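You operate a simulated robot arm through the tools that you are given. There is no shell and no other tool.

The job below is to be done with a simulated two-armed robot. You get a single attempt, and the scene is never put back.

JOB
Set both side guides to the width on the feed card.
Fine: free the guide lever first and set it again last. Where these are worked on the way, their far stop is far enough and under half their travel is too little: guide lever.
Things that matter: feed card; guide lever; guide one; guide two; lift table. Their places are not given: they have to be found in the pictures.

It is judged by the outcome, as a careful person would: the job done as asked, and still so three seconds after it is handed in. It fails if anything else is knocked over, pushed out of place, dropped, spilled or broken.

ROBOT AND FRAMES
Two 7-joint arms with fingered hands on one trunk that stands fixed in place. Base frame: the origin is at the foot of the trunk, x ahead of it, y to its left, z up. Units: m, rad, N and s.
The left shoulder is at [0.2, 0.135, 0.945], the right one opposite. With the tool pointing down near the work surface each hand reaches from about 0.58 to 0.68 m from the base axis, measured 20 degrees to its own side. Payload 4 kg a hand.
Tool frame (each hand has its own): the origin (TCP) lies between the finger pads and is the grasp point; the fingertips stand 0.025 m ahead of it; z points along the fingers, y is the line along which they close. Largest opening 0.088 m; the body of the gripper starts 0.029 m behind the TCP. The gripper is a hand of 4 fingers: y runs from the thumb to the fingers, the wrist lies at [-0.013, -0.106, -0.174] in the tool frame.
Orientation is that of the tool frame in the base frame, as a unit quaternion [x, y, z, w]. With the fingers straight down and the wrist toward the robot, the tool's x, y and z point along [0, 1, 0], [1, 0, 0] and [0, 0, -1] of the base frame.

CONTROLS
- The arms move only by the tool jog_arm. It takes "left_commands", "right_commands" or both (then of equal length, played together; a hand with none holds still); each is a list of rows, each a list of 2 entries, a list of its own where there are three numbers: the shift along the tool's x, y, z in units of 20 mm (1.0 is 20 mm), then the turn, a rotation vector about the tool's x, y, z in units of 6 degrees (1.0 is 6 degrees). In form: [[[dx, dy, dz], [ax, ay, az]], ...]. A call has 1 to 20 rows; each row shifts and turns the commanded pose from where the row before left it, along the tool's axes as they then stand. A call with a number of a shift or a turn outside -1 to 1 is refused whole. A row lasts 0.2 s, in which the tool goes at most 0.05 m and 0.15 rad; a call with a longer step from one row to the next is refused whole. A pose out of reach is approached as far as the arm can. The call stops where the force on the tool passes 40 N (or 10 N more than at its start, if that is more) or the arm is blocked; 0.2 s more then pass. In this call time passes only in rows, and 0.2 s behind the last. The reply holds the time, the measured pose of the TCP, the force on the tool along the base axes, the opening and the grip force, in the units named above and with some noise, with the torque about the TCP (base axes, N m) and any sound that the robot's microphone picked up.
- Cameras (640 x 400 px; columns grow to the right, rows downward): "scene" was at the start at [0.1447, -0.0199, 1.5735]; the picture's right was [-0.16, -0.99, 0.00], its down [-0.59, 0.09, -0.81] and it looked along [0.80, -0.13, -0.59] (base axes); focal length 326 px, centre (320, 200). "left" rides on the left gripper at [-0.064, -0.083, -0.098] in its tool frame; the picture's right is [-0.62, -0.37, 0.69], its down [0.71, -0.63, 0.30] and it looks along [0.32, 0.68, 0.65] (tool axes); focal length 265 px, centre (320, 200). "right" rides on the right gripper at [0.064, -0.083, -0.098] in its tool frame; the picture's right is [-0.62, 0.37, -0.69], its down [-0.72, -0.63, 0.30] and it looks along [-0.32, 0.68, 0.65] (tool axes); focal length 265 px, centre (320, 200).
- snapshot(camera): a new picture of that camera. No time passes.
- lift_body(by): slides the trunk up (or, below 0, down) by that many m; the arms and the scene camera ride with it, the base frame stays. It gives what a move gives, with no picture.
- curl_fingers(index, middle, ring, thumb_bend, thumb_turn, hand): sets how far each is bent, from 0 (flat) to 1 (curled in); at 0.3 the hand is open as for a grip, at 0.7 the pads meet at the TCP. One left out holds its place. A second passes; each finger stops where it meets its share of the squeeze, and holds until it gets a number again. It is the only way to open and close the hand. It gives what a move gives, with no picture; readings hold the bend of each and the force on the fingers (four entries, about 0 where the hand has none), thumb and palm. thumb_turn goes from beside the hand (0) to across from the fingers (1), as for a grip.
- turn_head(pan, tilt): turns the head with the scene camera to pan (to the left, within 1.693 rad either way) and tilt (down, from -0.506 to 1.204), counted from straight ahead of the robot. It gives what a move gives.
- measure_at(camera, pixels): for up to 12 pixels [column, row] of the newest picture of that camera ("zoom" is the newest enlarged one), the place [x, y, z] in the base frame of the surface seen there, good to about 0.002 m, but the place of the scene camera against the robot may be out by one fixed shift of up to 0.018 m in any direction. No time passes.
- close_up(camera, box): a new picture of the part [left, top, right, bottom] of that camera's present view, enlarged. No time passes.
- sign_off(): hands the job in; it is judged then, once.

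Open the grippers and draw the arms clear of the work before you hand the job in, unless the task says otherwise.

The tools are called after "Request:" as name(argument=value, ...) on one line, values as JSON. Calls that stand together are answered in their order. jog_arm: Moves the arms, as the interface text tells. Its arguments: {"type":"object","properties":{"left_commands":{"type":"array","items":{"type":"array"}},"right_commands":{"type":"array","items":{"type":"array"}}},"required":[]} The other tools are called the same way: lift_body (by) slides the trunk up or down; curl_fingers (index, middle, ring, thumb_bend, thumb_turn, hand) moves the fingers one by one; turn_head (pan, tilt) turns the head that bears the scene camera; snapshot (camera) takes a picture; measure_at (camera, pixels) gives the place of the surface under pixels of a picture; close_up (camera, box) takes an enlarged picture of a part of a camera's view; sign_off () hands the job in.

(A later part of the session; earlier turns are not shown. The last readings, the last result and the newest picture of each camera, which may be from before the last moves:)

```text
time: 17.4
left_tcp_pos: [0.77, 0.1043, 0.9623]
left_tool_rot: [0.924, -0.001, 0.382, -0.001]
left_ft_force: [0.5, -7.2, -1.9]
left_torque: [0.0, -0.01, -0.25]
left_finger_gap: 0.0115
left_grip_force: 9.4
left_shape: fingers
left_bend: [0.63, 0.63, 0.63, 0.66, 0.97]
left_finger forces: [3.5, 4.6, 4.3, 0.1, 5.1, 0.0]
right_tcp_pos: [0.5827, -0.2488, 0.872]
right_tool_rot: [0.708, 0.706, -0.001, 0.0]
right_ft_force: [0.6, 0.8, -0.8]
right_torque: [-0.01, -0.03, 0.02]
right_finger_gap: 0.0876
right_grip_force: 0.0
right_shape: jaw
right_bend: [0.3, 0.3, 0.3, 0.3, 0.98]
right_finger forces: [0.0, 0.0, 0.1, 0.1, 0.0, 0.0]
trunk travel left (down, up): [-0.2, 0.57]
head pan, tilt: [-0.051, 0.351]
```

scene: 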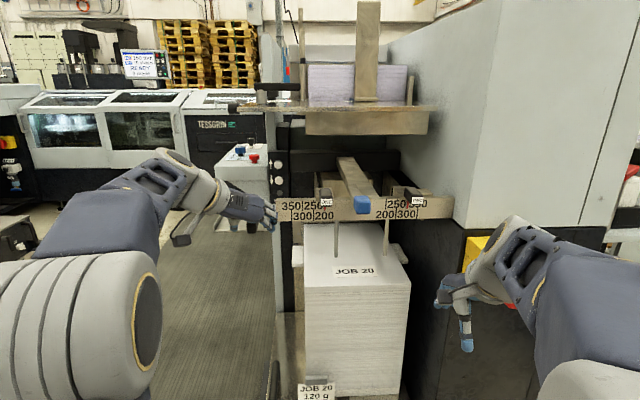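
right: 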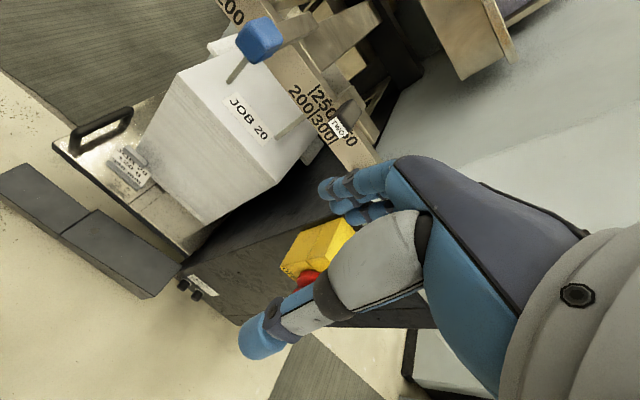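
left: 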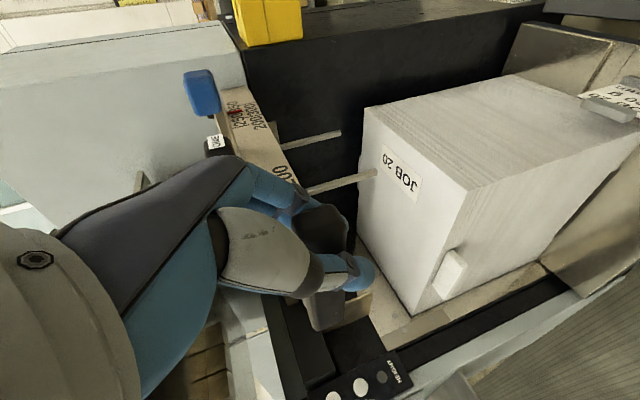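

The grip is balanced at about 9 N. I test the lever by raising the hand gently by about 6 mm and reading the force.

Request:
jog_arm(left_commands=[[[0.1, 0, -0.1], [0, 0, 0]], [[0.1, 0, -0.1], [0, 0, 0]]])

Request:
close_up(camera="scene", box=[200, 160, 360, 260])

```text
time: 18.0
left_tcp_pos: [0.7715, 0.1046, 0.9672]
left_tool_rot: [0.924, 0.0, 0.382, 0.0]
left_ft_force: [0.0, -8.6, -13.0]
left_torque: [0.07, 0.22, -0.24]
left_finger_gap: 0.0135
left_grip_force: 8.8
left_shape: fingers
left_bend: [0.61, 0.63, 0.62, 0.66, 0.96]
left_finger forces: [4.4, 4.4, 4.6, 0.1, 4.4, 0.0]
right_tcp_pos: [0.5834, -0.2501, 0.8716]
right_tool_rot: [0.708, 0.707, -0.001, -0.001]
right_ft_force: [-0.6, 0.6, 0.5]
right_torque: [0.02, -0.02, -0.02]
right_finger_gap: 0.0873
right_grip_force: 0.0
right_shape: jaw
right_bend: [0.3, 0.3, 0.3, 0.3, 0.98]
right_finger forces: [0.0, 0.0, 0.0, 0.0, 0.0, 0.0]
trunk travel left (down, up): [-0.2, 0.57]
head pan, tilt: [-0.051, 0.351]
```

```text
4.00 times, centred on (280, 210) of scene
```

zoom: 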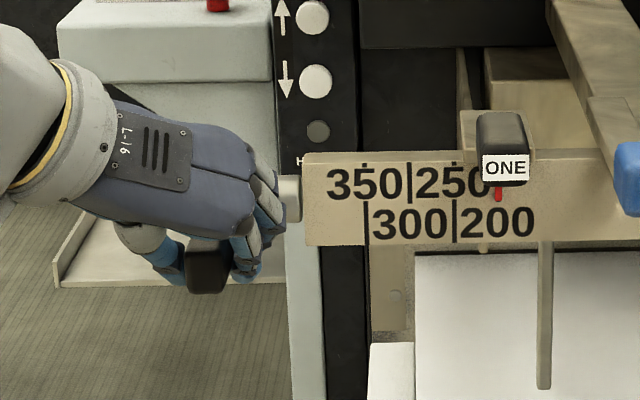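

The hand rose 5 mm against about 13 N; I check whether the lever itself moved with it.

Request:
close_up(camera="scene", box=[230, 190, 310, 240])

Request:
measure_at(camera="zoom", pixels=[[165, 335], [165, 310], [165, 290], [165, 270], [150, 330], [180, 330]])

```text
8.00 times, centred on (270, 215) of scene
```

zoom: 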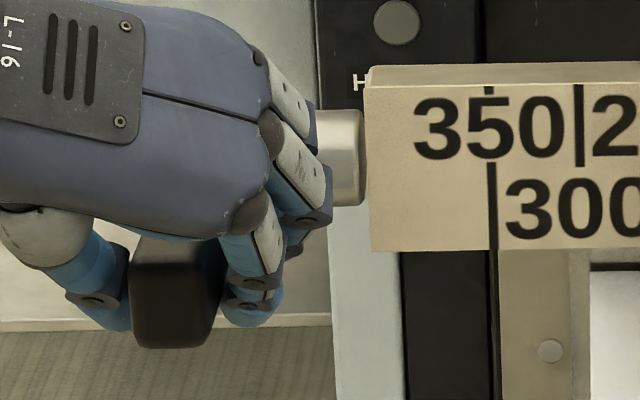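

```text
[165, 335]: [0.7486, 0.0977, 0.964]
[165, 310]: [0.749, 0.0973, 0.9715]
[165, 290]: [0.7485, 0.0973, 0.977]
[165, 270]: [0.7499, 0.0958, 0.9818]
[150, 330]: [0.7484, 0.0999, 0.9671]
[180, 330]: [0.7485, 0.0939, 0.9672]
```

The lever's front face (bottom edge still at zoom row 348) did not move up. I test the other way: back down past neutral by a few millimetres.

Request:
jog_arm(left_commands=[[[-0.1, 0, 0.1], [0, 0, 0]], [[-0.1, 0, 0.1], [0, 0, 0]], [[-0.1, 0, 0.1], [0, 0, 0]], [[-0.1, 0, 0.1], [0, 0, 0]]])

Request:
close_up(camera="scene", box=[230, 190, 310, 240])

```text
time: 19.0
left_tcp_pos: [0.7701, 0.1031, 0.9599]
left_tool_rot: [0.924, 0.0, 0.383, 0.0]
left_ft_force: [4.4, -5.7, 6.2]
left_torque: [-0.03, -0.24, -0.19]
left_finger_gap: 0.0132
left_grip_force: 8.9
left_shape: fingers
left_bend: [0.62, 0.63, 0.62, 0.66, 0.97]
left_finger forces: [3.4, 4.0, 4.7, 0.0, 6.3, 0.0]
right_tcp_pos: [0.584, -0.2497, 0.8722]
right_tool_rot: [0.708, 0.707, 0.0, 0.0]
right_ft_force: [-0.3, -0.9, 0.5]
right_torque: [-0.03, 0.02, 0.03]
right_finger_gap: 0.0871
right_grip_force: 0.0
right_shape: jaw
right_bend: [0.3, 0.3, 0.3, 0.3, 0.98]
right_finger forces: [0.0, 0.0, 0.1, 0.1, 0.0, 0.1]
trunk travel left (down, up): [-0.2, 0.57]
head pan, tilt: [-0.051, 0.351]
```

```text
8.00 times, centred on (270, 215) of scene
```

zoom: 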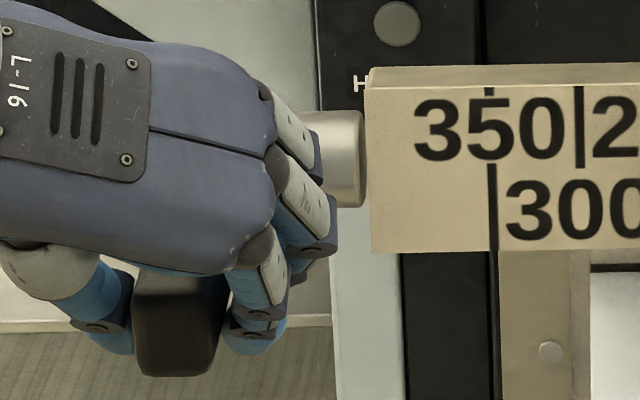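

The lever moves down easily: its front face dropped to zoom row 377 with only about 6 N. I carry on down along an arc about its shaft (about x=0.85, z=0.963) to roughly 30°.

Request:
jog_arm(left_commands=[[[-0.23, 0, 0.31], [0, 0, 0]], [[-0.23, 0, 0.31], [0, 0, 0]], [[-0.2, 0, 0.48], [0, 0, 0]], [[-0.2, 0, 0.48], [0, 0, 0]]])

Request:
close_up(camera="scene", box=[200, 170, 360, 270])

Request:
snapshot(camera="left")

```text
time: 20.0
left_tcp_pos: [0.7797, 0.1041, 0.9238]
left_tool_rot: [0.924, 0.0, 0.382, 0.0]
left_ft_force: [-1.7, -2.9, 5.1]
left_torque: [0.05, -0.12, -0.14]
left_finger_gap: 0.0053
left_grip_force: 5.6
left_shape: fingers
left_bend: [0.66, 0.67, 0.63, 0.68, 0.98]
left_finger forces: [1.5, 0.9, 4.8, 0.0, 3.8, 0.0]
right_tcp_pos: [0.5837, -0.2484, 0.8715]
right_tool_rot: [0.708, 0.707, -0.001, 0.0]
right_ft_force: [0.7, -0.3, 0.3]
right_torque: [-0.01, 0.02, -0.04]
right_finger_gap: 0.0877
right_grip_force: 0.1
right_shape: jaw
right_bend: [0.3, 0.3, 0.3, 0.3, 0.98]
right_finger forces: [0.1, 0.0, 0.1, 0.0, 0.0, 0.0]
trunk travel left (down, up): [-0.2, 0.57]
head pan, tilt: [-0.051, 0.351]
```

```text
4.00 times, centred on (280, 220) of scene
```

zoom: 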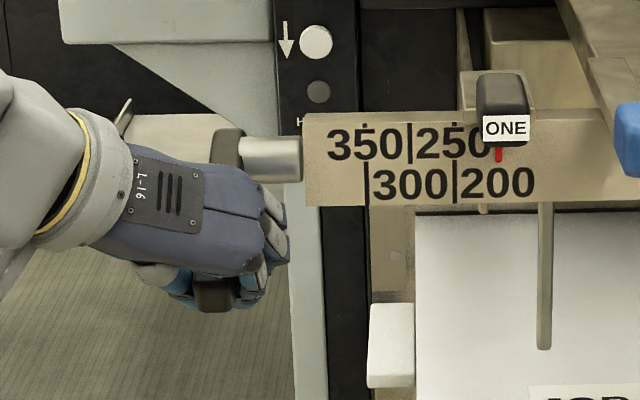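

```text
taken
```

left: 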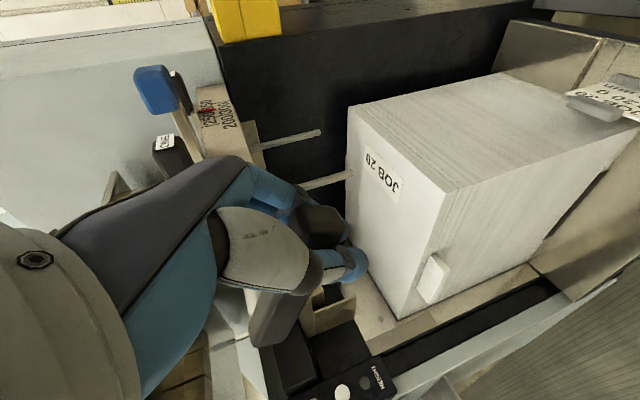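

The lever has swung down about 30° and follows the hand. I go on to about 60°, letting the hand pitch up a little along with it.

Request:
jog_arm(left_commands=[[[-0.07, 0, 0.52], [0, 0.8, 0]], [[-0.07, 0, 0.52], [0, 0.8, 0]], [[-0.02, 0, 0.52], [0, 0.8, 0]], [[-0.02, 0, 0.52], [0, 0.8, 0]]])

Request:
close_up(camera="scene", box=[200, 170, 360, 270])

Request:
snapshot(camera="left")

```text
time: 21.0
left_tcp_pos: [0.8123, 0.1043, 0.8961]
left_tool_rot: [0.847, 0.001, 0.532, -0.001]
left_ft_force: [-0.2, 0.2, 0.2]
left_torque: [-0.01, 0.01, 0.0]
left_finger_gap: 0.0
left_grip_force: 0.1
left_shape: fingers
left_bend: [0.68, 0.68, 0.68, 0.72, 0.98]
left_finger forces: [0.0, 0.1, 0.0, 0.0, 0.0, 0.1]
right_tcp_pos: [0.5833, -0.2499, 0.8709]
right_tool_rot: [0.707, 0.707, 0.0, 0.001]
right_ft_force: [0.8, -0.1, -1.0]
right_torque: [-0.03, -0.01, -0.02]
right_finger_gap: 0.0877
right_grip_force: 0.1
right_shape: jaw
right_bend: [0.3, 0.3, 0.3, 0.3, 0.98]
right_finger forces: [0.1, 0.1, 0.0, 0.0, 0.1, 0.0]
trunk travel left (down, up): [-0.2, 0.57]
head pan, tilt: [-0.051, 0.351]
```

```text
4.00 times, centred on (280, 220) of scene
```

zoom: 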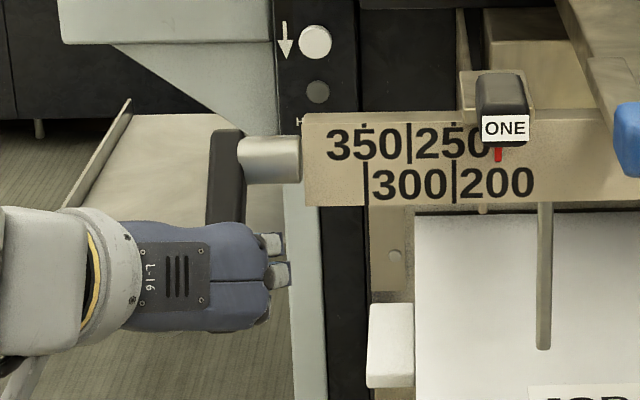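

```text
taken
```

left: 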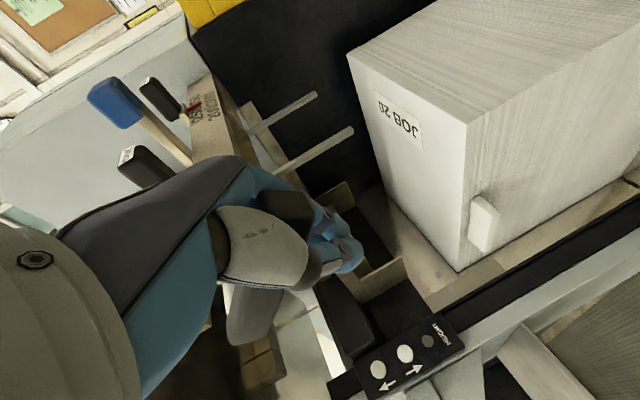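

The grip let go of the lever's end but the lever hangs steeper now, between thumb and fingers nearer the palm. I measure its present slope.

Request:
measure_at(camera="zoom", pixels=[[222, 140], [222, 160], [222, 180], [222, 200], [222, 215], [236, 180]])

Request:
measure_at(camera="left", pixels=[[290, 205], [250, 310], [240, 330], [270, 300], [285, 215]])

```text
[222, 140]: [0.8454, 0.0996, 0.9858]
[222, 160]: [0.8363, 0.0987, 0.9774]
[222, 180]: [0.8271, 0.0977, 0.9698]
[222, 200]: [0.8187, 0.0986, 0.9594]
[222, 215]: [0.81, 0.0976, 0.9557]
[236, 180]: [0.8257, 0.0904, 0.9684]
```

```text
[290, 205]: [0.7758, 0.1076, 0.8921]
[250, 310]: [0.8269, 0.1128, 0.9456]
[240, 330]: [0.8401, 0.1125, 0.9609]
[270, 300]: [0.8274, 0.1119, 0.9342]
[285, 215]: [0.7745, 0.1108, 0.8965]
```

The lever slopes about 40° down now and its tip is near the palm, so I open the hand a little and draw it back along the fingers to re-place it for a push from above.

Request:
curl_fingers(hand="left", index=0.42, middle=0.42, ring=0.42, thumb_bend=0.42)

Request:
jog_arm(left_commands=[[[0, 0, -0.9], [0, 0, 0]], [[0, 0, -0.9], [0, 0, 0]], [[0, 0, -0.9], [0, 0, 0]], [[0, 0, -0.9], [0, 0, 0]], [[0, 0, -0.9], [0, 0, 0]], [[0, 0, -0.5], [0, -1, 0]], [[0, 0, 0], [0, -1, 0]], [[0, 0, 0], [0, -1, 0]]])

Request:
snapshot(camera="scene")

Request:
close_up(camera="scene", box=[200, 170, 360, 270])

Request:
snapshot(camera="left")

```text
time: 22.0
left_tcp_pos: [0.8121, 0.1058, 0.895]
left_tool_rot: [0.847, 0.0, 0.532, 0.0]
left_ft_force: [-0.6, -0.4, 0.8]
left_torque: [0.03, 0.02, 0.01]
left_finger_gap: 0.0588
left_grip_force: 0.0
left_shape: fingers
left_bend: [0.42, 0.42, 0.42, 0.42, 0.98]
left_finger forces: [0.0, 0.0, 0.0, 0.1, 0.1, 0.0]
right_tcp_pos: [0.5829, -0.2499, 0.8719]
right_tool_rot: [0.708, 0.707, 0.0, -0.001]
right_ft_force: [-0.5, -0.4, -0.3]
right_torque: [0.0, -0.02, -0.02]
right_finger_gap: 0.0875
right_grip_force: 0.1
right_shape: jaw
right_bend: [0.3, 0.3, 0.3, 0.3, 0.98]
right_finger forces: [0.1, 0.1, 0.0, 0.1, 0.0, 0.0]
trunk travel left (down, up): [-0.2, 0.57]
head pan, tilt: [-0.051, 0.351]
```

```text
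time: 23.8
left_tcp_pos: [0.7211, 0.1033, 0.9385]
left_tool_rot: [0.92, -0.001, 0.391, -0.001]
left_ft_force: [0.2, -0.8, 0.3]
left_torque: [0.02, -0.03, 0.0]
left_finger_gap: 0.0587
left_grip_force: 0.0
left_shape: fingers
left_bend: [0.42, 0.42, 0.42, 0.42, 0.98]
left_finger forces: [0.1, 0.0, 0.0, 0.0, 0.1, 0.1]
right_tcp_pos: [0.5835, -0.2502, 0.8709]
right_tool_rot: [0.708, 0.706, 0.0, 0.0]
right_ft_force: [0.1, -0.7, 0.0]
right_torque: [-0.01, -0.01, 0.0]
right_finger_gap: 0.0873
right_grip_force: 0.0
right_shape: jaw
right_bend: [0.3, 0.3, 0.3, 0.3, 0.98]
right_finger forces: [0.0, 0.0, 0.1, 0.0, 0.0, 0.0]
trunk travel left (down, up): [-0.2, 0.57]
head pan, tilt: [-0.051, 0.351]
```

```text
taken
```

scene: 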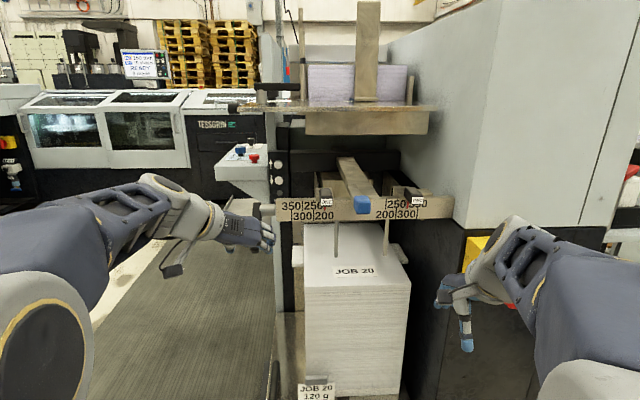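

```text
4.00 times, centred on (280, 220) of scene
```

zoom: 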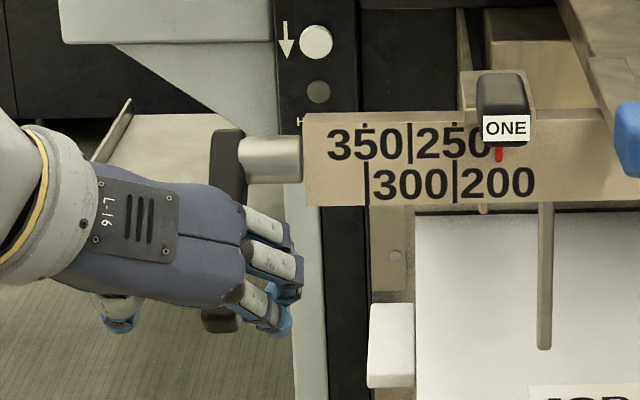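

```text
taken
```

left: 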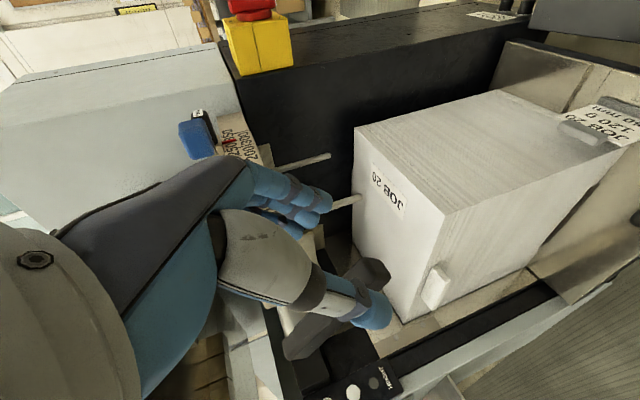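

The lever stays where it was left. I measure its tip (375,272) and body (310,330) in the left picture before closing the fingers to a beak.

Request:
measure_at(camera="left", pixels=[[375, 268], [380, 280], [350, 275], [310, 320], [300, 345], [330, 330], [362, 262]])

Request:
measure_at(camera="scene", pixels=[[256, 206], [256, 212], [254, 249], [257, 251]])

```text
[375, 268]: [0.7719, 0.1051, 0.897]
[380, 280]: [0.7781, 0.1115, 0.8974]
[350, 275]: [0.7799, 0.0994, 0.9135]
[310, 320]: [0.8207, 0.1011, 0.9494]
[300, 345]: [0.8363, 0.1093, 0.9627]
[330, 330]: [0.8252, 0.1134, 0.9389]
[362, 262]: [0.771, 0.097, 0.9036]
```

```text
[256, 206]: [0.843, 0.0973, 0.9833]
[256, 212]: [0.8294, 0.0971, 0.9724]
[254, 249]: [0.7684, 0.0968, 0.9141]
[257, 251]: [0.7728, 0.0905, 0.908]
```

The lever's top runs at 41° with its tip at (0.771, 0.904). I close the fingers to a beak and set it above the lever's outer half.

Request:
curl_fingers(hand="left", index=0.7, middle=0.7, ring=0.7, thumb_bend=0.7)

Request:
jog_arm(left_commands=[[[0.58, 0, 0.12], [0, 0, 0]], [[0.58, 0, 0.12], [0, 0, 0]]])

Request:
snapshot(camera="left")

Request:
close_up(camera="scene", box=[200, 170, 360, 270])

```text
time: 24.8
left_tcp_pos: [0.7213, 0.1048, 0.9384]
left_tool_rot: [0.92, 0.001, 0.392, 0.0]
left_ft_force: [-0.3, 0.1, 0.1]
left_torque: [0.0, 0.01, 0.01]
left_finger_gap: 0.0001
left_grip_force: 0.1
left_shape: fingers
left_bend: [0.7, 0.7, 0.7, 0.7, 0.98]
left_finger forces: [0.0, 0.0, 0.0, 0.1, 0.0, 0.0]
right_tcp_pos: [0.5824, -0.2492, 0.8721]
right_tool_rot: [0.708, 0.707, 0.0, 0.0]
right_ft_force: [0.5, 0.2, 0.8]
right_torque: [0.03, -0.05, 0.03]
right_finger_gap: 0.0875
right_grip_force: 0.1
right_shape: jaw
right_bend: [0.3, 0.3, 0.3, 0.3, 0.98]
right_finger forces: [0.0, 0.0, 0.0, 0.0, 0.1, 0.0]
trunk travel left (down, up): [-0.2, 0.57]
head pan, tilt: [-0.051, 0.351]
```

```text
time: 25.4
left_tcp_pos: [0.7412, 0.1046, 0.9523]
left_tool_rot: [0.92, -0.001, 0.392, 0.0]
left_ft_force: [-0.7, -0.4, 0.5]
left_torque: [0.02, -0.01, -0.01]
left_finger_gap: 0.0
left_grip_force: 0.0
left_shape: fingers
left_bend: [0.7, 0.7, 0.7, 0.7, 0.98]
left_finger forces: [0.0, 0.1, 0.1, 0.0, 0.1, 0.0]
right_tcp_pos: [0.5836, -0.2501, 0.8717]
right_tool_rot: [0.707, 0.707, -0.001, -0.001]
right_ft_force: [-0.2, -1.0, 0.4]
right_torque: [0.01, 0.04, -0.01]
right_finger_gap: 0.0875
right_grip_force: 0.0
right_shape: jaw
right_bend: [0.3, 0.3, 0.3, 0.3, 0.98]
right_finger forces: [0.1, 0.2, 0.0, 0.0, 0.0, 0.0]
trunk travel left (down, up): [-0.2, 0.57]
head pan, tilt: [-0.051, 0.351]
```

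```text
taken
```

left: 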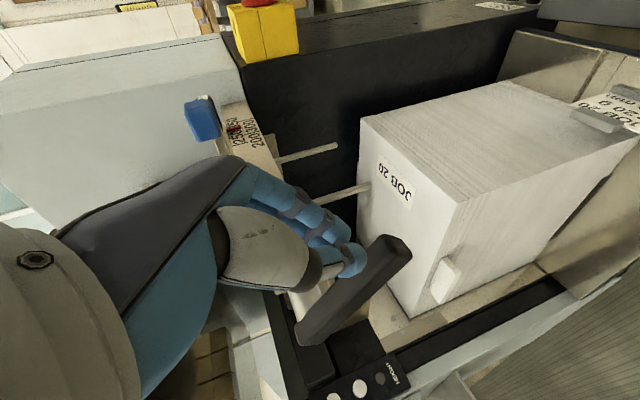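

```text
4.00 times, centred on (280, 220) of scene
```

zoom: 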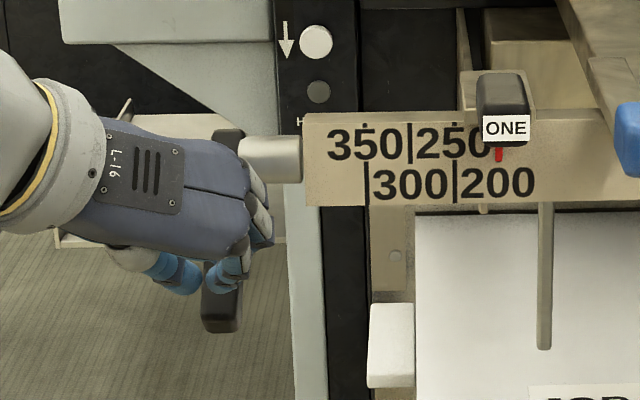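

The beak is just above the lever. I push forward-down along the fingers in small steps.

Request:
jog_arm(left_commands=[[[0, 0, 0.4], [0, 0, 0]], [[0, 0, 0.4], [0, 0, 0]], [[0, 0, 0.4], [0, 0, 0]], [[0, 0, 0.4], [0, 0, 0]], [[0, 0, 0.4], [0, 0, 0]], [[0, 0, 0.4], [0, 0, 0]], [[0, 0, 0.4], [0, 0, 0]]])

Request:
snapshot(camera="left")

Request:
close_up(camera="scene", box=[200, 170, 360, 270])

```text
time: 27.0
left_tcp_pos: [0.7809, 0.1043, 0.9121]
left_tool_rot: [0.92, 0.001, 0.393, 0.0]
left_ft_force: [-2.0, -0.1, 0.7]
left_torque: [-0.01, -0.01, -0.04]
left_finger_gap: 0.0003
left_grip_force: 0.9
left_shape: fingers
left_bend: [0.7, 0.7, 0.7, 0.7, 0.98]
left_finger forces: [0.1, 0.0, 1.5, 0.1, 0.0, 0.0]
right_tcp_pos: [0.5829, -0.2483, 0.8722]
right_tool_rot: [0.708, 0.706, -0.001, 0.0]
right_ft_force: [-0.4, 0.2, 0.2]
right_torque: [0.04, 0.0, 0.0]
right_finger_gap: 0.0874
right_grip_force: 0.0
right_shape: jaw
right_bend: [0.3, 0.3, 0.3, 0.3, 0.98]
right_finger forces: [0.0, 0.0, 0.0, 0.0, 0.1, 0.0]
trunk travel left (down, up): [-0.2, 0.57]
head pan, tilt: [-0.051, 0.351]
```

```text
taken
```

left: 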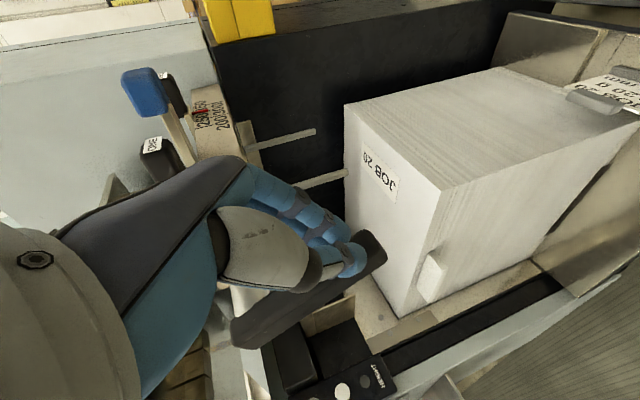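

```text
4.00 times, centred on (280, 220) of scene
```

zoom: 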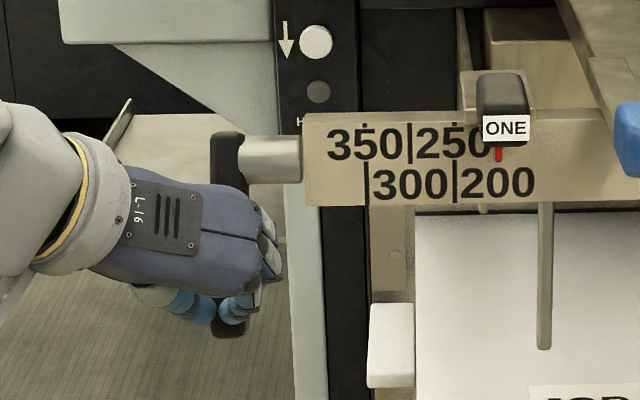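

Contact is light (about 2 N) with the ring finger on the lever. I keep pushing along the fingers.

Request:
jog_arm(left_commands=[[[0, 0, 0.4], [0, 0, 0]], [[0, 0, 0.4], [0, 0, 0]], [[0, 0, 0.4], [0, 0, 0]]])

Request:
snapshot(camera="left")

Request:
close_up(camera="scene", box=[200, 170, 360, 270])

Request:
measure_at(camera="zoom", pixels=[[225, 140], [225, 155], [225, 170], [225, 180], [225, 345]])

```text
time: 27.8
left_tcp_pos: [0.7997, 0.1052, 0.8966]
left_tool_rot: [0.92, 0.001, 0.393, 0.0]
left_ft_force: [-1.4, -0.6, 0.1]
left_torque: [-0.02, 0.02, -0.01]
left_finger_gap: 0.0002
left_grip_force: 0.8
left_shape: fingers
left_bend: [0.7, 0.7, 0.71, 0.7, 0.98]
left_finger forces: [0.1, 0.1, 1.4, 0.0, 0.0, 0.0]
right_tcp_pos: [0.5816, -0.2489, 0.8721]
right_tool_rot: [0.708, 0.707, -0.001, -0.001]
right_ft_force: [-0.2, 0.2, 0.1]
right_torque: [-0.01, 0.02, 0.01]
right_finger_gap: 0.0879
right_grip_force: 0.0
right_shape: jaw
right_bend: [0.3, 0.3, 0.3, 0.3, 0.98]
right_finger forces: [0.0, 0.0, 0.0, 0.0, 0.1, 0.0]
trunk travel left (down, up): [-0.2, 0.57]
head pan, tilt: [-0.051, 0.351]
```

```text
taken
```

left: 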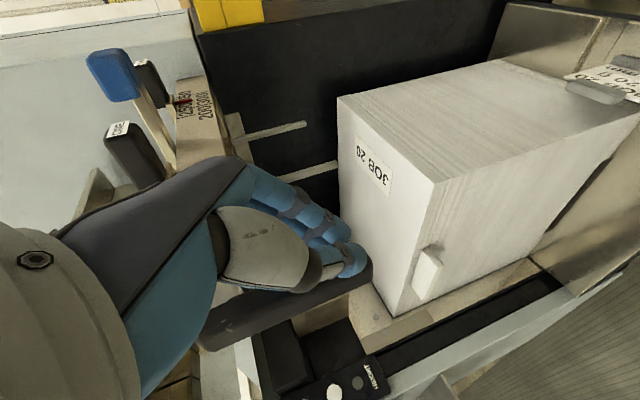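

```text
4.00 times, centred on (280, 220) of scene
```

zoom: 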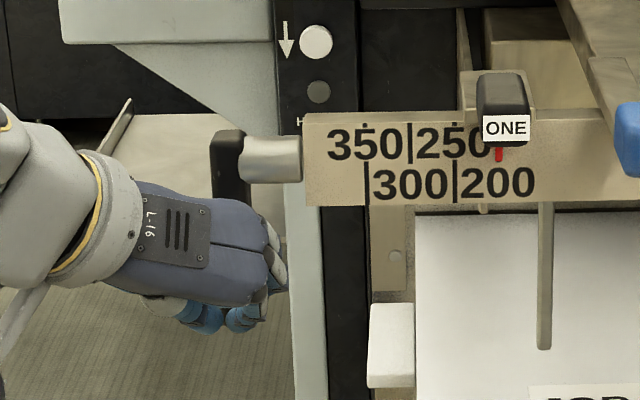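

```text
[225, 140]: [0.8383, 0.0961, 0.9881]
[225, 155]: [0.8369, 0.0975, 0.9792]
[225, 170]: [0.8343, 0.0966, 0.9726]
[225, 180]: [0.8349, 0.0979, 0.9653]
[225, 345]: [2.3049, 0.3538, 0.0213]
```

The lever is now about 80° down with very light resistance. I push on, more forward, until its stop is felt.

Request:
jog_arm(left_commands=[[[0.2, 0, 0.25], [0, 0, 0]], [[0.2, 0, 0.25], [0, 0, 0]], [[0.2, 0, 0.25], [0, 0, 0]]])

Request:
snapshot(camera="left")

Request:
close_up(camera="scene", box=[200, 170, 360, 270])

Request:
measure_at(camera="zoom", pixels=[[225, 140], [225, 155], [225, 170], [225, 180], [225, 190]])

```text
time: 28.5
left_tcp_pos: [0.809, 0.0995, 0.8925]
left_tool_rot: [0.923, -0.007, 0.385, 0.004]
left_ft_force: [-16.2, -0.8, 1.2]
left_torque: [0.04, -0.12, 0.04]
left_finger_gap: 0.0001
left_grip_force: 8.0
left_shape: fingers
left_bend: [0.7, 0.7, 0.75, 0.7, 0.98]
left_finger forces: [0.0, 0.0, 16.0, 0.0, 0.0, 0.0]
right_tcp_pos: [0.5821, -0.2482, 0.8725]
right_tool_rot: [0.707, 0.707, 0.0, 0.001]
right_ft_force: [-0.2, -0.4, -0.7]
right_torque: [0.01, 0.01, -0.01]
right_finger_gap: 0.0875
right_grip_force: 0.0
right_shape: jaw
right_bend: [0.3, 0.3, 0.3, 0.3, 0.98]
right_finger forces: [0.0, 0.0, 0.1, 0.0, 0.0, 0.0]
trunk travel left (down, up): [-0.2, 0.57]
head pan, tilt: [-0.051, 0.351]
stopped in row 3 (left hand): the force on the tool passed its limit at 42 N (the readings are from after the stop); the commanded pose is now the measured one
```

```text
taken
```

left: 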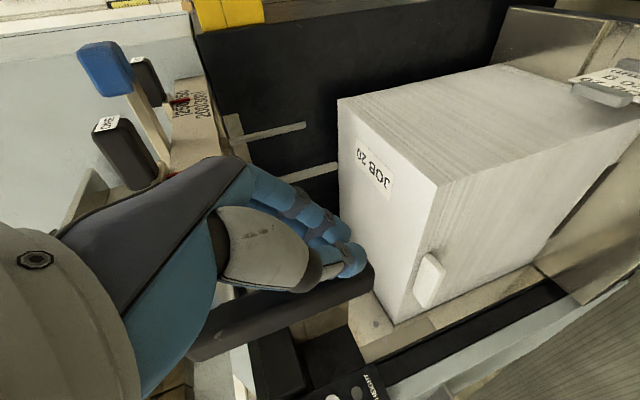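

```text
4.00 times, centred on (280, 220) of scene
```

zoom: 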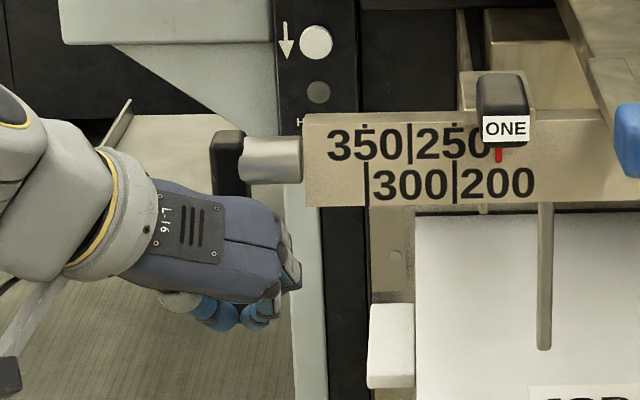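

```text
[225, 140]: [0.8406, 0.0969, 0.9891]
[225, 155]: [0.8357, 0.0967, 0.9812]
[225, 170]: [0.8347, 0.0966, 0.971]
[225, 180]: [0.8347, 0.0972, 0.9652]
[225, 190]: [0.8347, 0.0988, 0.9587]
```

The lever met its lower stop (force rose to 42 N, lever about 85° down), so it is freed. I draw the left hand straight back and up, and look at the result.

Request:
jog_arm(left_commands=[[[0, 0, -0.5], [0, 0, 0]], [[0, 0, -1], [0, 0, 0]], [[0, 0, -1], [0, 0, 0]], [[0, 0, -1], [0, 0, 0]], [[0, 0, -1], [0, 0, 0]], [[0, 0, -1], [0, 0, 0]], [[0, 0, -1], [0, 0, 0]], [[0, 0, -1], [0, 0, 0]]])

Request:
snapshot(camera="scene")

Request:
close_up(camera="scene", box=[230, 180, 390, 280])

Request:
snapshot(camera="left")

```text
time: 30.3
left_tcp_pos: [0.7028, 0.1018, 0.9979]
left_tool_rot: [0.922, -0.004, 0.386, 0.004]
left_ft_force: [0.1, 0.8, -0.3]
left_torque: [0.01, 0.02, 0.02]
left_finger_gap: 0.0001
left_grip_force: 0.1
left_shape: fingers
left_bend: [0.7, 0.7, 0.7, 0.7, 0.98]
left_finger forces: [0.0, 0.0, 0.0, 0.0, 0.0, 0.0]
right_tcp_pos: [0.5824, -0.2496, 0.8721]
right_tool_rot: [0.708, 0.706, 0.0, -0.001]
right_ft_force: [0.1, 0.1, 0.3]
right_torque: [-0.02, 0.0, 0.02]
right_finger_gap: 0.0877
right_grip_force: 0.2
right_shape: jaw
right_bend: [0.3, 0.3, 0.3, 0.3, 0.98]
right_finger forces: [0.0, 0.0, 0.1, 0.0, 0.1, 0.0]
trunk travel left (down, up): [-0.2, 0.57]
head pan, tilt: [-0.051, 0.351]
```

```text
taken
```

scene: 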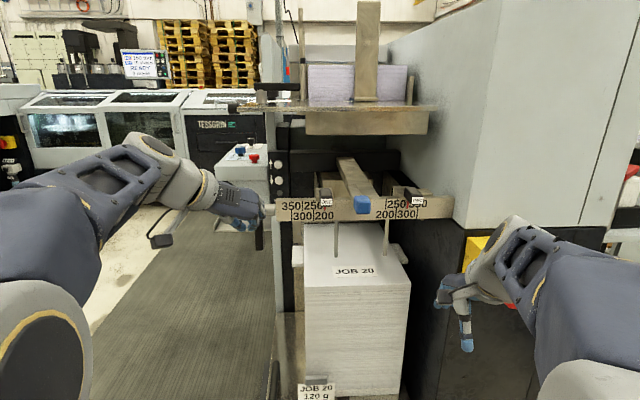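

```text
4.00 times, centred on (310, 230) of scene
```

zoom: 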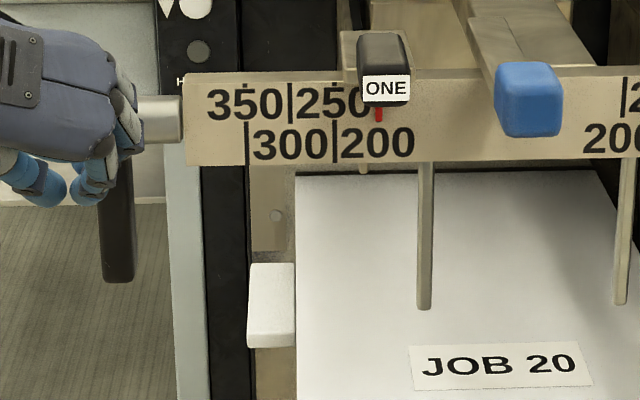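

```text
taken
```

left: 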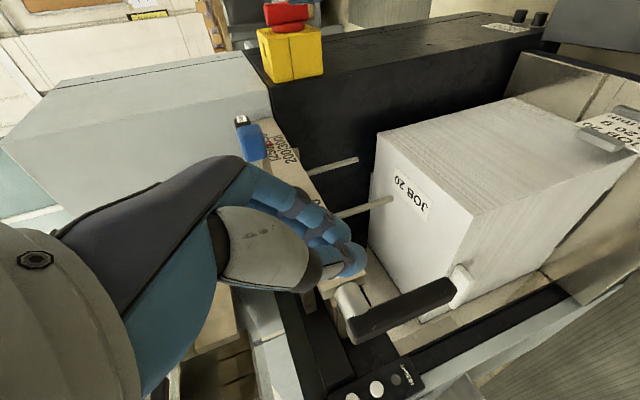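

The lever hangs straight down now at (118,230) in the enlarged picture. The right hand suits both guides best (thumb on the narrow side next to the blue handle), so I move the left hand aside and raise the right hand clear of the yellow switch.

Request:
jog_arm(left_commands=[[[-0.47, -1, -0.47], [0, 0, 0]], [[-0.47, -1, -0.47], [0, 0, 0]], [[-0.47, -1, -0.47], [0, 0, 0]], [[-0.47, -1, -0.47], [0, 0, 0]], [[-0.47, -1, -0.47], [0, 0, 0]], [[-0.47, -1, -0.47], [0, 0, 0]], [[0, 0, 0], [0, 0, 0]]], right_commands=[[[0, 0, -1], [0, 0, 0]], [[0, 0, -1], [0, 0, 0]], [[0, 0, -1], [0, 0, 0]], [[0, 0, -1], [0, 0, 0]], [[0, 0, -1], [0, 0, 0]], [[0, 0, -1], [0, 0, 0]], [[0, 0, -1], [0, 0, 0]]])

Request:
snapshot(camera="scene")

Request:
snapshot(camera="right")

```text
time: 31.9
left_tcp_pos: [0.6272, 0.2244, 0.9972]
left_tool_rot: [0.922, -0.005, 0.388, 0.003]
left_ft_force: [0.6, -0.5, -0.2]
left_torque: [-0.04, -0.02, -0.01]
left_finger_gap: 0.0
left_grip_force: 0.0
left_shape: fingers
left_bend: [0.7, 0.7, 0.7, 0.7, 0.98]
left_finger forces: [0.1, 0.1, 0.0, 0.0, 0.0, 0.1]
right_tcp_pos: [0.5819, -0.2493, 1.0122]
right_tool_rot: [0.707, 0.707, -0.001, -0.001]
right_ft_force: [0.1, 0.4, 0.0]
right_torque: [0.0, 0.01, 0.01]
right_finger_gap: 0.0874
right_grip_force: 0.0
right_shape: jaw
right_bend: [0.3, 0.3, 0.3, 0.3, 0.98]
right_finger forces: [0.1, 0.1, 0.0, 0.0, 0.0, 0.1]
trunk travel left (down, up): [-0.2, 0.57]
head pan, tilt: [-0.051, 0.351]
```

```text
taken
```

scene: 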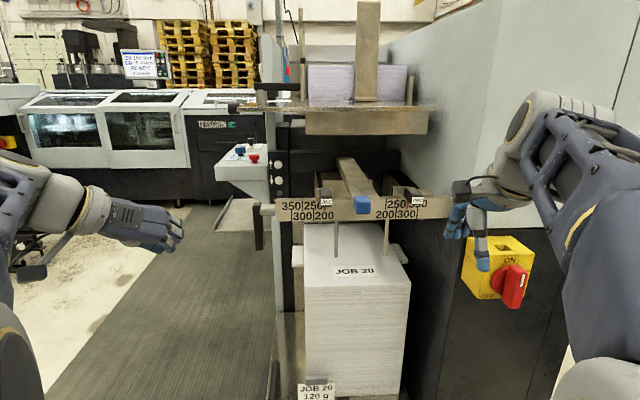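

```text
taken
```

right: 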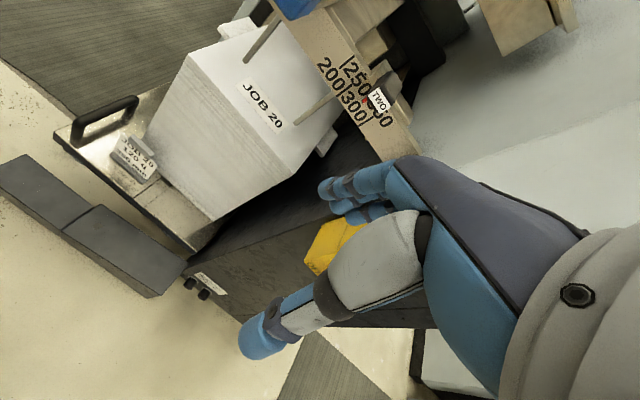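

Both hands are clear. I turn the right hand a quarter turn the other way (thumb to the right, fingers to the left) and pitch it 45° forward.

Request:
jog_arm(right_commands=[[[0, 0, 0], [0, 0, -1]], [[0, 0, 0], [0, 0, -1]], [[0, 0, 0], [0, 0, -1]], [[0, 0, 0], [0, 0, -1]], [[0, 0, 0], [0, 0, -1]], [[0, 0, 0], [0, 0, -1]], [[0, 0, 0], [0, 0, -1]], [[0, 0, 0], [0, 0, -1]], [[0, 0, 0], [0, 0, -1]], [[0, 0, 0], [0, 0, -1]], [[0, 0, 0], [0, 0, -1]], [[0, 0, 0], [0, 0, -1]], [[0, 0, 0], [0, 0, -1]], [[0, 0, 0], [0, 0, -1]], [[0, 0, 0], [0, 0, -1]]])

Request:
jog_arm(right_commands=[[[0, 0, 0], [0, -1, 0]], [[0, 0, 0], [0, -1, 0]], [[0, 0, 0], [0, -1, 0]], [[0, 0, 0], [0, -1, 0]], [[0, 0, 0], [0, -1, 0]], [[0, 0, 0], [0, -1, 0]], [[0, 0, 0], [0, -1, 0]], [[0, 0, 0], [0, -0.5, 0]]])

Request:
snapshot(camera="scene")

Request:
snapshot(camera="right")

```text
time: 35.1
left_tcp_pos: [0.627, 0.2232, 0.9959]
left_tool_rot: [0.922, -0.005, 0.387, 0.004]
left_ft_force: [-0.5, 0.0, 0.5]
left_torque: [-0.02, 0.0, 0.0]
left_finger_gap: 0.0001
left_grip_force: 0.1
left_shape: fingers
left_bend: [0.7, 0.7, 0.7, 0.7, 0.98]
left_finger forces: [0.0, 0.0, 0.1, 0.0, 0.0, 0.0]
right_tcp_pos: [0.5821, -0.25, 1.0106]
right_tool_rot: [0.0, 1.0, 0.0, 0.0]
right_ft_force: [0.1, 0.0, -0.6]
right_torque: [-0.03, -0.01, 0.03]
right_finger_gap: 0.0876
right_grip_force: 0.1
right_shape: jaw
right_bend: [0.3, 0.3, 0.3, 0.3, 0.98]
right_finger forces: [0.0, 0.0, 0.0, 0.0, 0.1, 0.0]
trunk travel left (down, up): [-0.2, 0.57]
head pan, tilt: [-0.051, 0.351]
```

```text
time: 36.9
left_tcp_pos: [0.6273, 0.2236, 0.9953]
left_tool_rot: [0.922, -0.005, 0.387, 0.005]
left_ft_force: [0.5, -0.3, 0.2]
left_torque: [-0.04, 0.0, -0.01]
left_finger_gap: 0.0
left_grip_force: 0.1
left_shape: fingers
left_bend: [0.7, 0.7, 0.7, 0.7, 0.98]
left_finger forces: [0.0, 0.1, 0.0, 0.1, 0.1, 0.0]
right_tcp_pos: [0.5833, -0.2499, 1.0111]
right_tool_rot: [0.0, 0.924, -0.001, 0.383]
right_ft_force: [-0.4, -0.4, -0.7]
right_torque: [0.0, 0.01, 0.05]
right_finger_gap: 0.0877
right_grip_force: 0.1
right_shape: jaw
right_bend: [0.3, 0.3, 0.3, 0.3, 0.98]
right_finger forces: [0.0, 0.0, 0.0, 0.0, 0.0, 0.0]
trunk travel left (down, up): [-0.2, 0.57]
head pan, tilt: [-0.051, 0.351]
```

```text
taken
```

scene: 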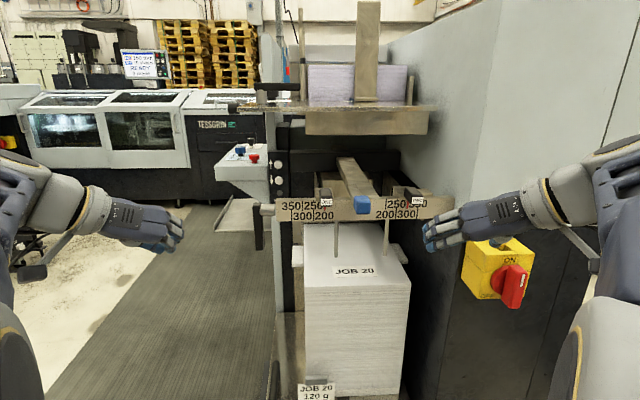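

```text
taken
```

right: 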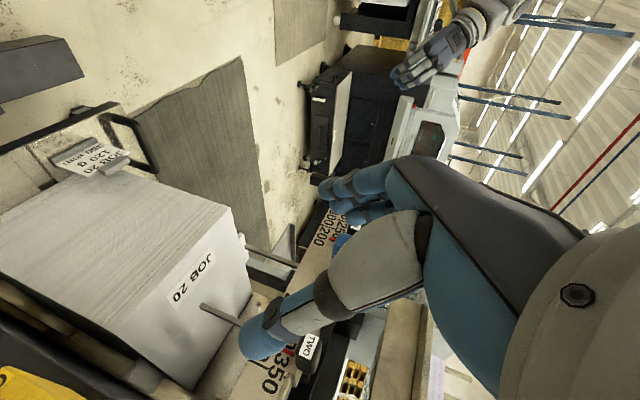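

The right hand is set. I measure the TWO and ONE handles' edges in the scene picture (adding the known shift) and check against the right camera.

Request:
close_up(camera="scene", box=[380, 170, 460, 220])

Request:
measure_at(camera="zoom", pixels=[[205, 135], [290, 150], [180, 180], [290, 200], [250, 150], [220, 240], [300, 240], [160, 170], [180, 140], [330, 170], [165, 250], [400, 200]])

Request:
close_up(camera="scene", box=[295, 170, 375, 220])

Request:
measure_at(camera="zoom", pixels=[[215, 180], [285, 180], [215, 220], [285, 220], [250, 255], [475, 220], [570, 220], [475, 300], [420, 130], [320, 160], [185, 160], [500, 180]])

Request:
measure_at(camera="right", pixels=[[312, 340], [300, 352], [305, 365], [320, 352], [340, 240]])

```text
8.00 times, centred on (420, 195) of scene
```

zoom: 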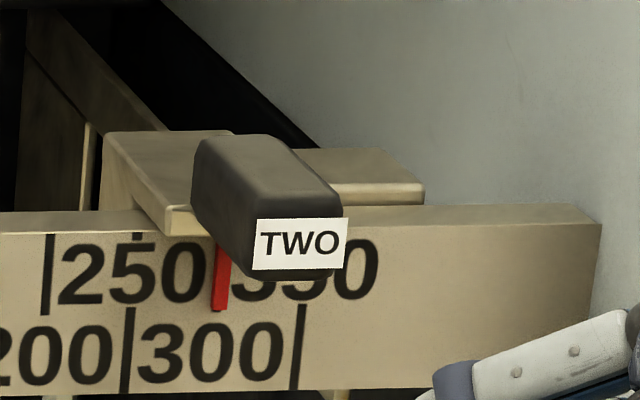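

```text
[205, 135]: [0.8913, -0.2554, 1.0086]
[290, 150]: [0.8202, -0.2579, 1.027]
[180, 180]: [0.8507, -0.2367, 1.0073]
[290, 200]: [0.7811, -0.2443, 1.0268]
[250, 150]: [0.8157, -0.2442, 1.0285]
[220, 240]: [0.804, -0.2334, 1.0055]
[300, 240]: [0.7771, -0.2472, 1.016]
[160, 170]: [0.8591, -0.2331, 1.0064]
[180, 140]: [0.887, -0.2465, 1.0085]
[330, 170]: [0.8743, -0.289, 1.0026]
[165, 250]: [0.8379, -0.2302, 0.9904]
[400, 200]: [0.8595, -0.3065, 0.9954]
```

```text
8.00 times, centred on (335, 195) of scene
```

zoom: 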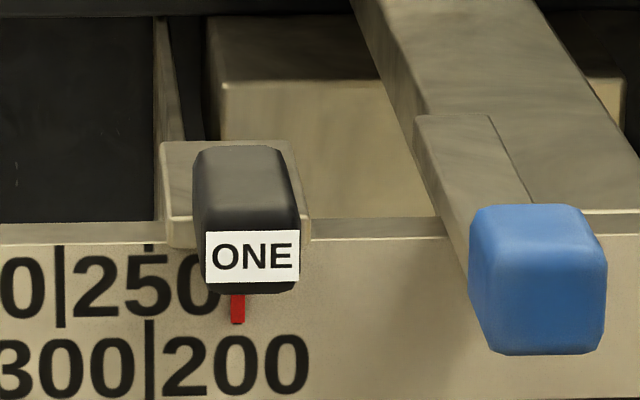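

```text
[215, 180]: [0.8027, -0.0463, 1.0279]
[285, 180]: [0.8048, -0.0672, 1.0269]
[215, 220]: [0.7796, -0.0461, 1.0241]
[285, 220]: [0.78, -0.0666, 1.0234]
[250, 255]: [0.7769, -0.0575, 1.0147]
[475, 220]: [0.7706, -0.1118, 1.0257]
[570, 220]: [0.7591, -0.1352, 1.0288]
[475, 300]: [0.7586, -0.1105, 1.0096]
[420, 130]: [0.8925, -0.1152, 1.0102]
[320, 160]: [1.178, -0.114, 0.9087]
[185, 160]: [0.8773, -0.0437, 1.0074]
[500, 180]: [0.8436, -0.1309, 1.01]
```

```text
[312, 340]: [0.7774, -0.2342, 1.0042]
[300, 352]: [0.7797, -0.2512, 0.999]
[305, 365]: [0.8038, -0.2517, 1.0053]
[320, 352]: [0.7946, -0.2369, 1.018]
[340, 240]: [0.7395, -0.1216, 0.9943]
```

TWO's handle spans y≈-0.229 to -0.2515 (centre -0.240) and z up to 1.0155 in the robot's frame; ONE's centre is about -0.050. I narrow the right hand and bring it to 8 cm before TWO along its approach line.

Request:
curl_fingers(hand="right", index=0.45, middle=0.45, ring=0.45, thumb_bend=0.45)

Request:
jog_arm(right_commands=[[[-0.88, 0.0625, 0.446], [0, 0, 0]], [[-0.88, 0.0625, 0.446], [0, 0, 0]], [[-0.88, 0.0625, 0.446], [0, 0, 0]], [[-0.88, 0.0625, 0.446], [0, 0, 0]], [[-0.88, 0.0625, 0.446], [0, 0, 0]], [[-0.88, 0.0625, 0.446], [0, 0, 0]], [[-0.88, 0.0625, 0.446], [0, 0, 0]], [[-0.88, 0.0625, 0.446], [0, 0, 0]]])

Request:
snapshot(camera="scene")

Request:
close_up(camera="scene", box=[360, 140, 520, 240])

Request:
snapshot(camera="right")

```text
time: 37.9
left_tcp_pos: [0.6278, 0.2241, 0.9961]
left_tool_rot: [0.922, -0.005, 0.387, 0.004]
left_ft_force: [0.9, -0.4, -1.5]
left_torque: [0.02, 0.01, -0.01]
left_finger_gap: 0.0001
left_grip_force: 0.2
left_shape: fingers
left_bend: [0.7, 0.7, 0.7, 0.7, 0.98]
left_finger forces: [0.0, 0.1, 0.0, 0.0, 0.1, 0.1]
right_tcp_pos: [0.5836, -0.2484, 1.0109]
right_tool_rot: [0.001, 0.924, 0.001, 0.381]
right_ft_force: [0.0, -0.2, -0.3]
right_torque: [-0.02, 0.0, -0.03]
right_finger_gap: 0.0535
right_grip_force: 0.1
right_shape: fingers
right_bend: [0.45, 0.45, 0.45, 0.45, 0.98]
right_finger forces: [0.1, 0.0, 0.1, 0.0, 0.1, 0.0]
trunk travel left (down, up): [-0.2, 0.57]
head pan, tilt: [-0.051, 0.351]
```

```text
time: 39.7
left_tcp_pos: [0.6267, 0.2237, 0.9971]
left_tool_rot: [0.922, -0.006, 0.388, 0.004]
left_ft_force: [-0.4, -0.1, -0.2]
left_torque: [0.0, 0.02, 0.0]
left_finger_gap: 0.0
left_grip_force: 0.1
left_shape: fingers
left_bend: [0.7, 0.7, 0.7, 0.7, 0.98]
left_finger forces: [0.1, 0.0, 0.0, 0.1, 0.1, 0.0]
right_tcp_pos: [0.7347, -0.2379, 1.0609]
right_tool_rot: [0.001, 0.924, 0.0, 0.382]
right_ft_force: [0.6, -0.2, 0.2]
right_torque: [-0.01, -0.02, 0.01]
right_finger_gap: 0.0533
right_grip_force: 0.1
right_shape: fingers
right_bend: [0.45, 0.45, 0.45, 0.45, 0.98]
right_finger forces: [0.1, 0.1, 0.0, 0.1, 0.2, 0.1]
trunk travel left (down, up): [-0.2, 0.57]
head pan, tilt: [-0.051, 0.351]
```

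```text
taken
```

scene: 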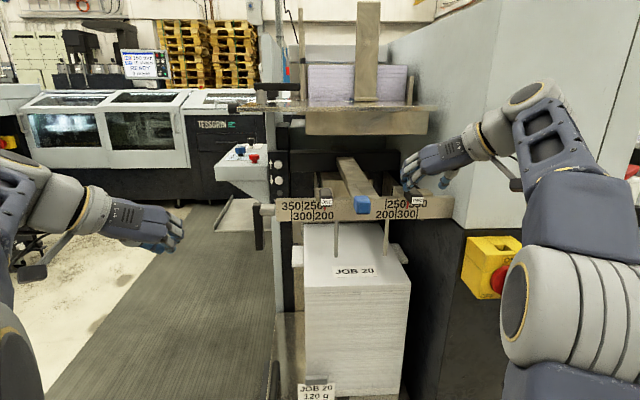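

```text
4.00 times, centred on (440, 190) of scene
```

zoom: 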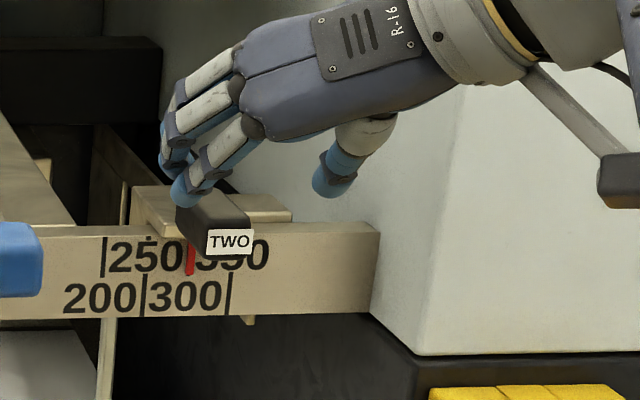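

```text
taken
```

right: 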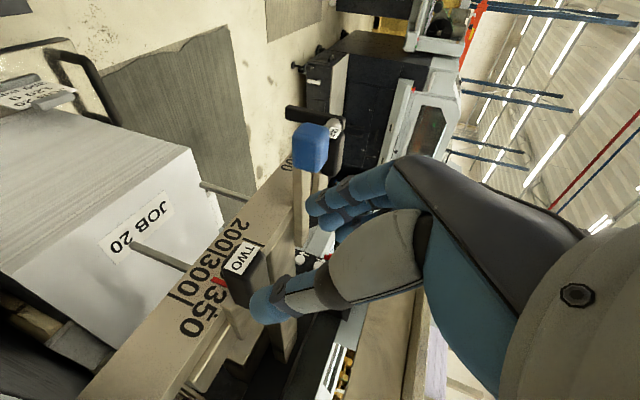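

The right hand is above TWO with the thumb to its right. I verify the handle's position once more in the right camera at (243,268).

Request:
measure_at(camera="right", pixels=[[243, 258], [255, 265], [240, 285], [262, 290], [248, 285], [232, 268], [310, 145], [210, 300], [178, 292], [212, 282]])

Request:
close_up(camera="right", box=[160, 180, 340, 340])

```text
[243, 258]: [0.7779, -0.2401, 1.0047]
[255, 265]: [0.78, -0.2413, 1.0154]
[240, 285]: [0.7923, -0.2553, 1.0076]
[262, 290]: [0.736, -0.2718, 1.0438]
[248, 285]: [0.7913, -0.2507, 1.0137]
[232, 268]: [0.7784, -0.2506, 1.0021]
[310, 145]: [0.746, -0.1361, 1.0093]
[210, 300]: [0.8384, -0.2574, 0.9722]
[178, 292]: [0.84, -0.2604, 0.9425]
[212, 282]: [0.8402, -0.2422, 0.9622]
```

```text
2.50 times, centred on (250, 260) of right
```

zoom: 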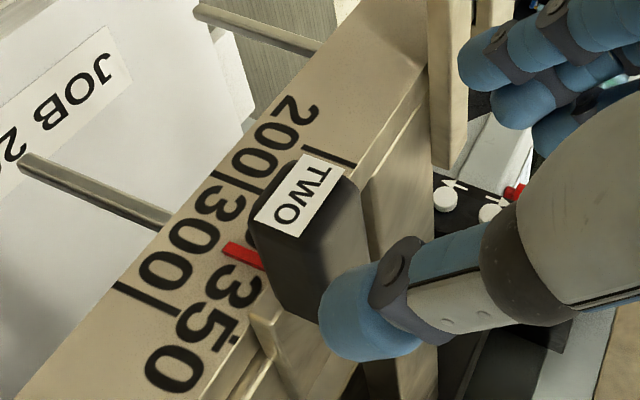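

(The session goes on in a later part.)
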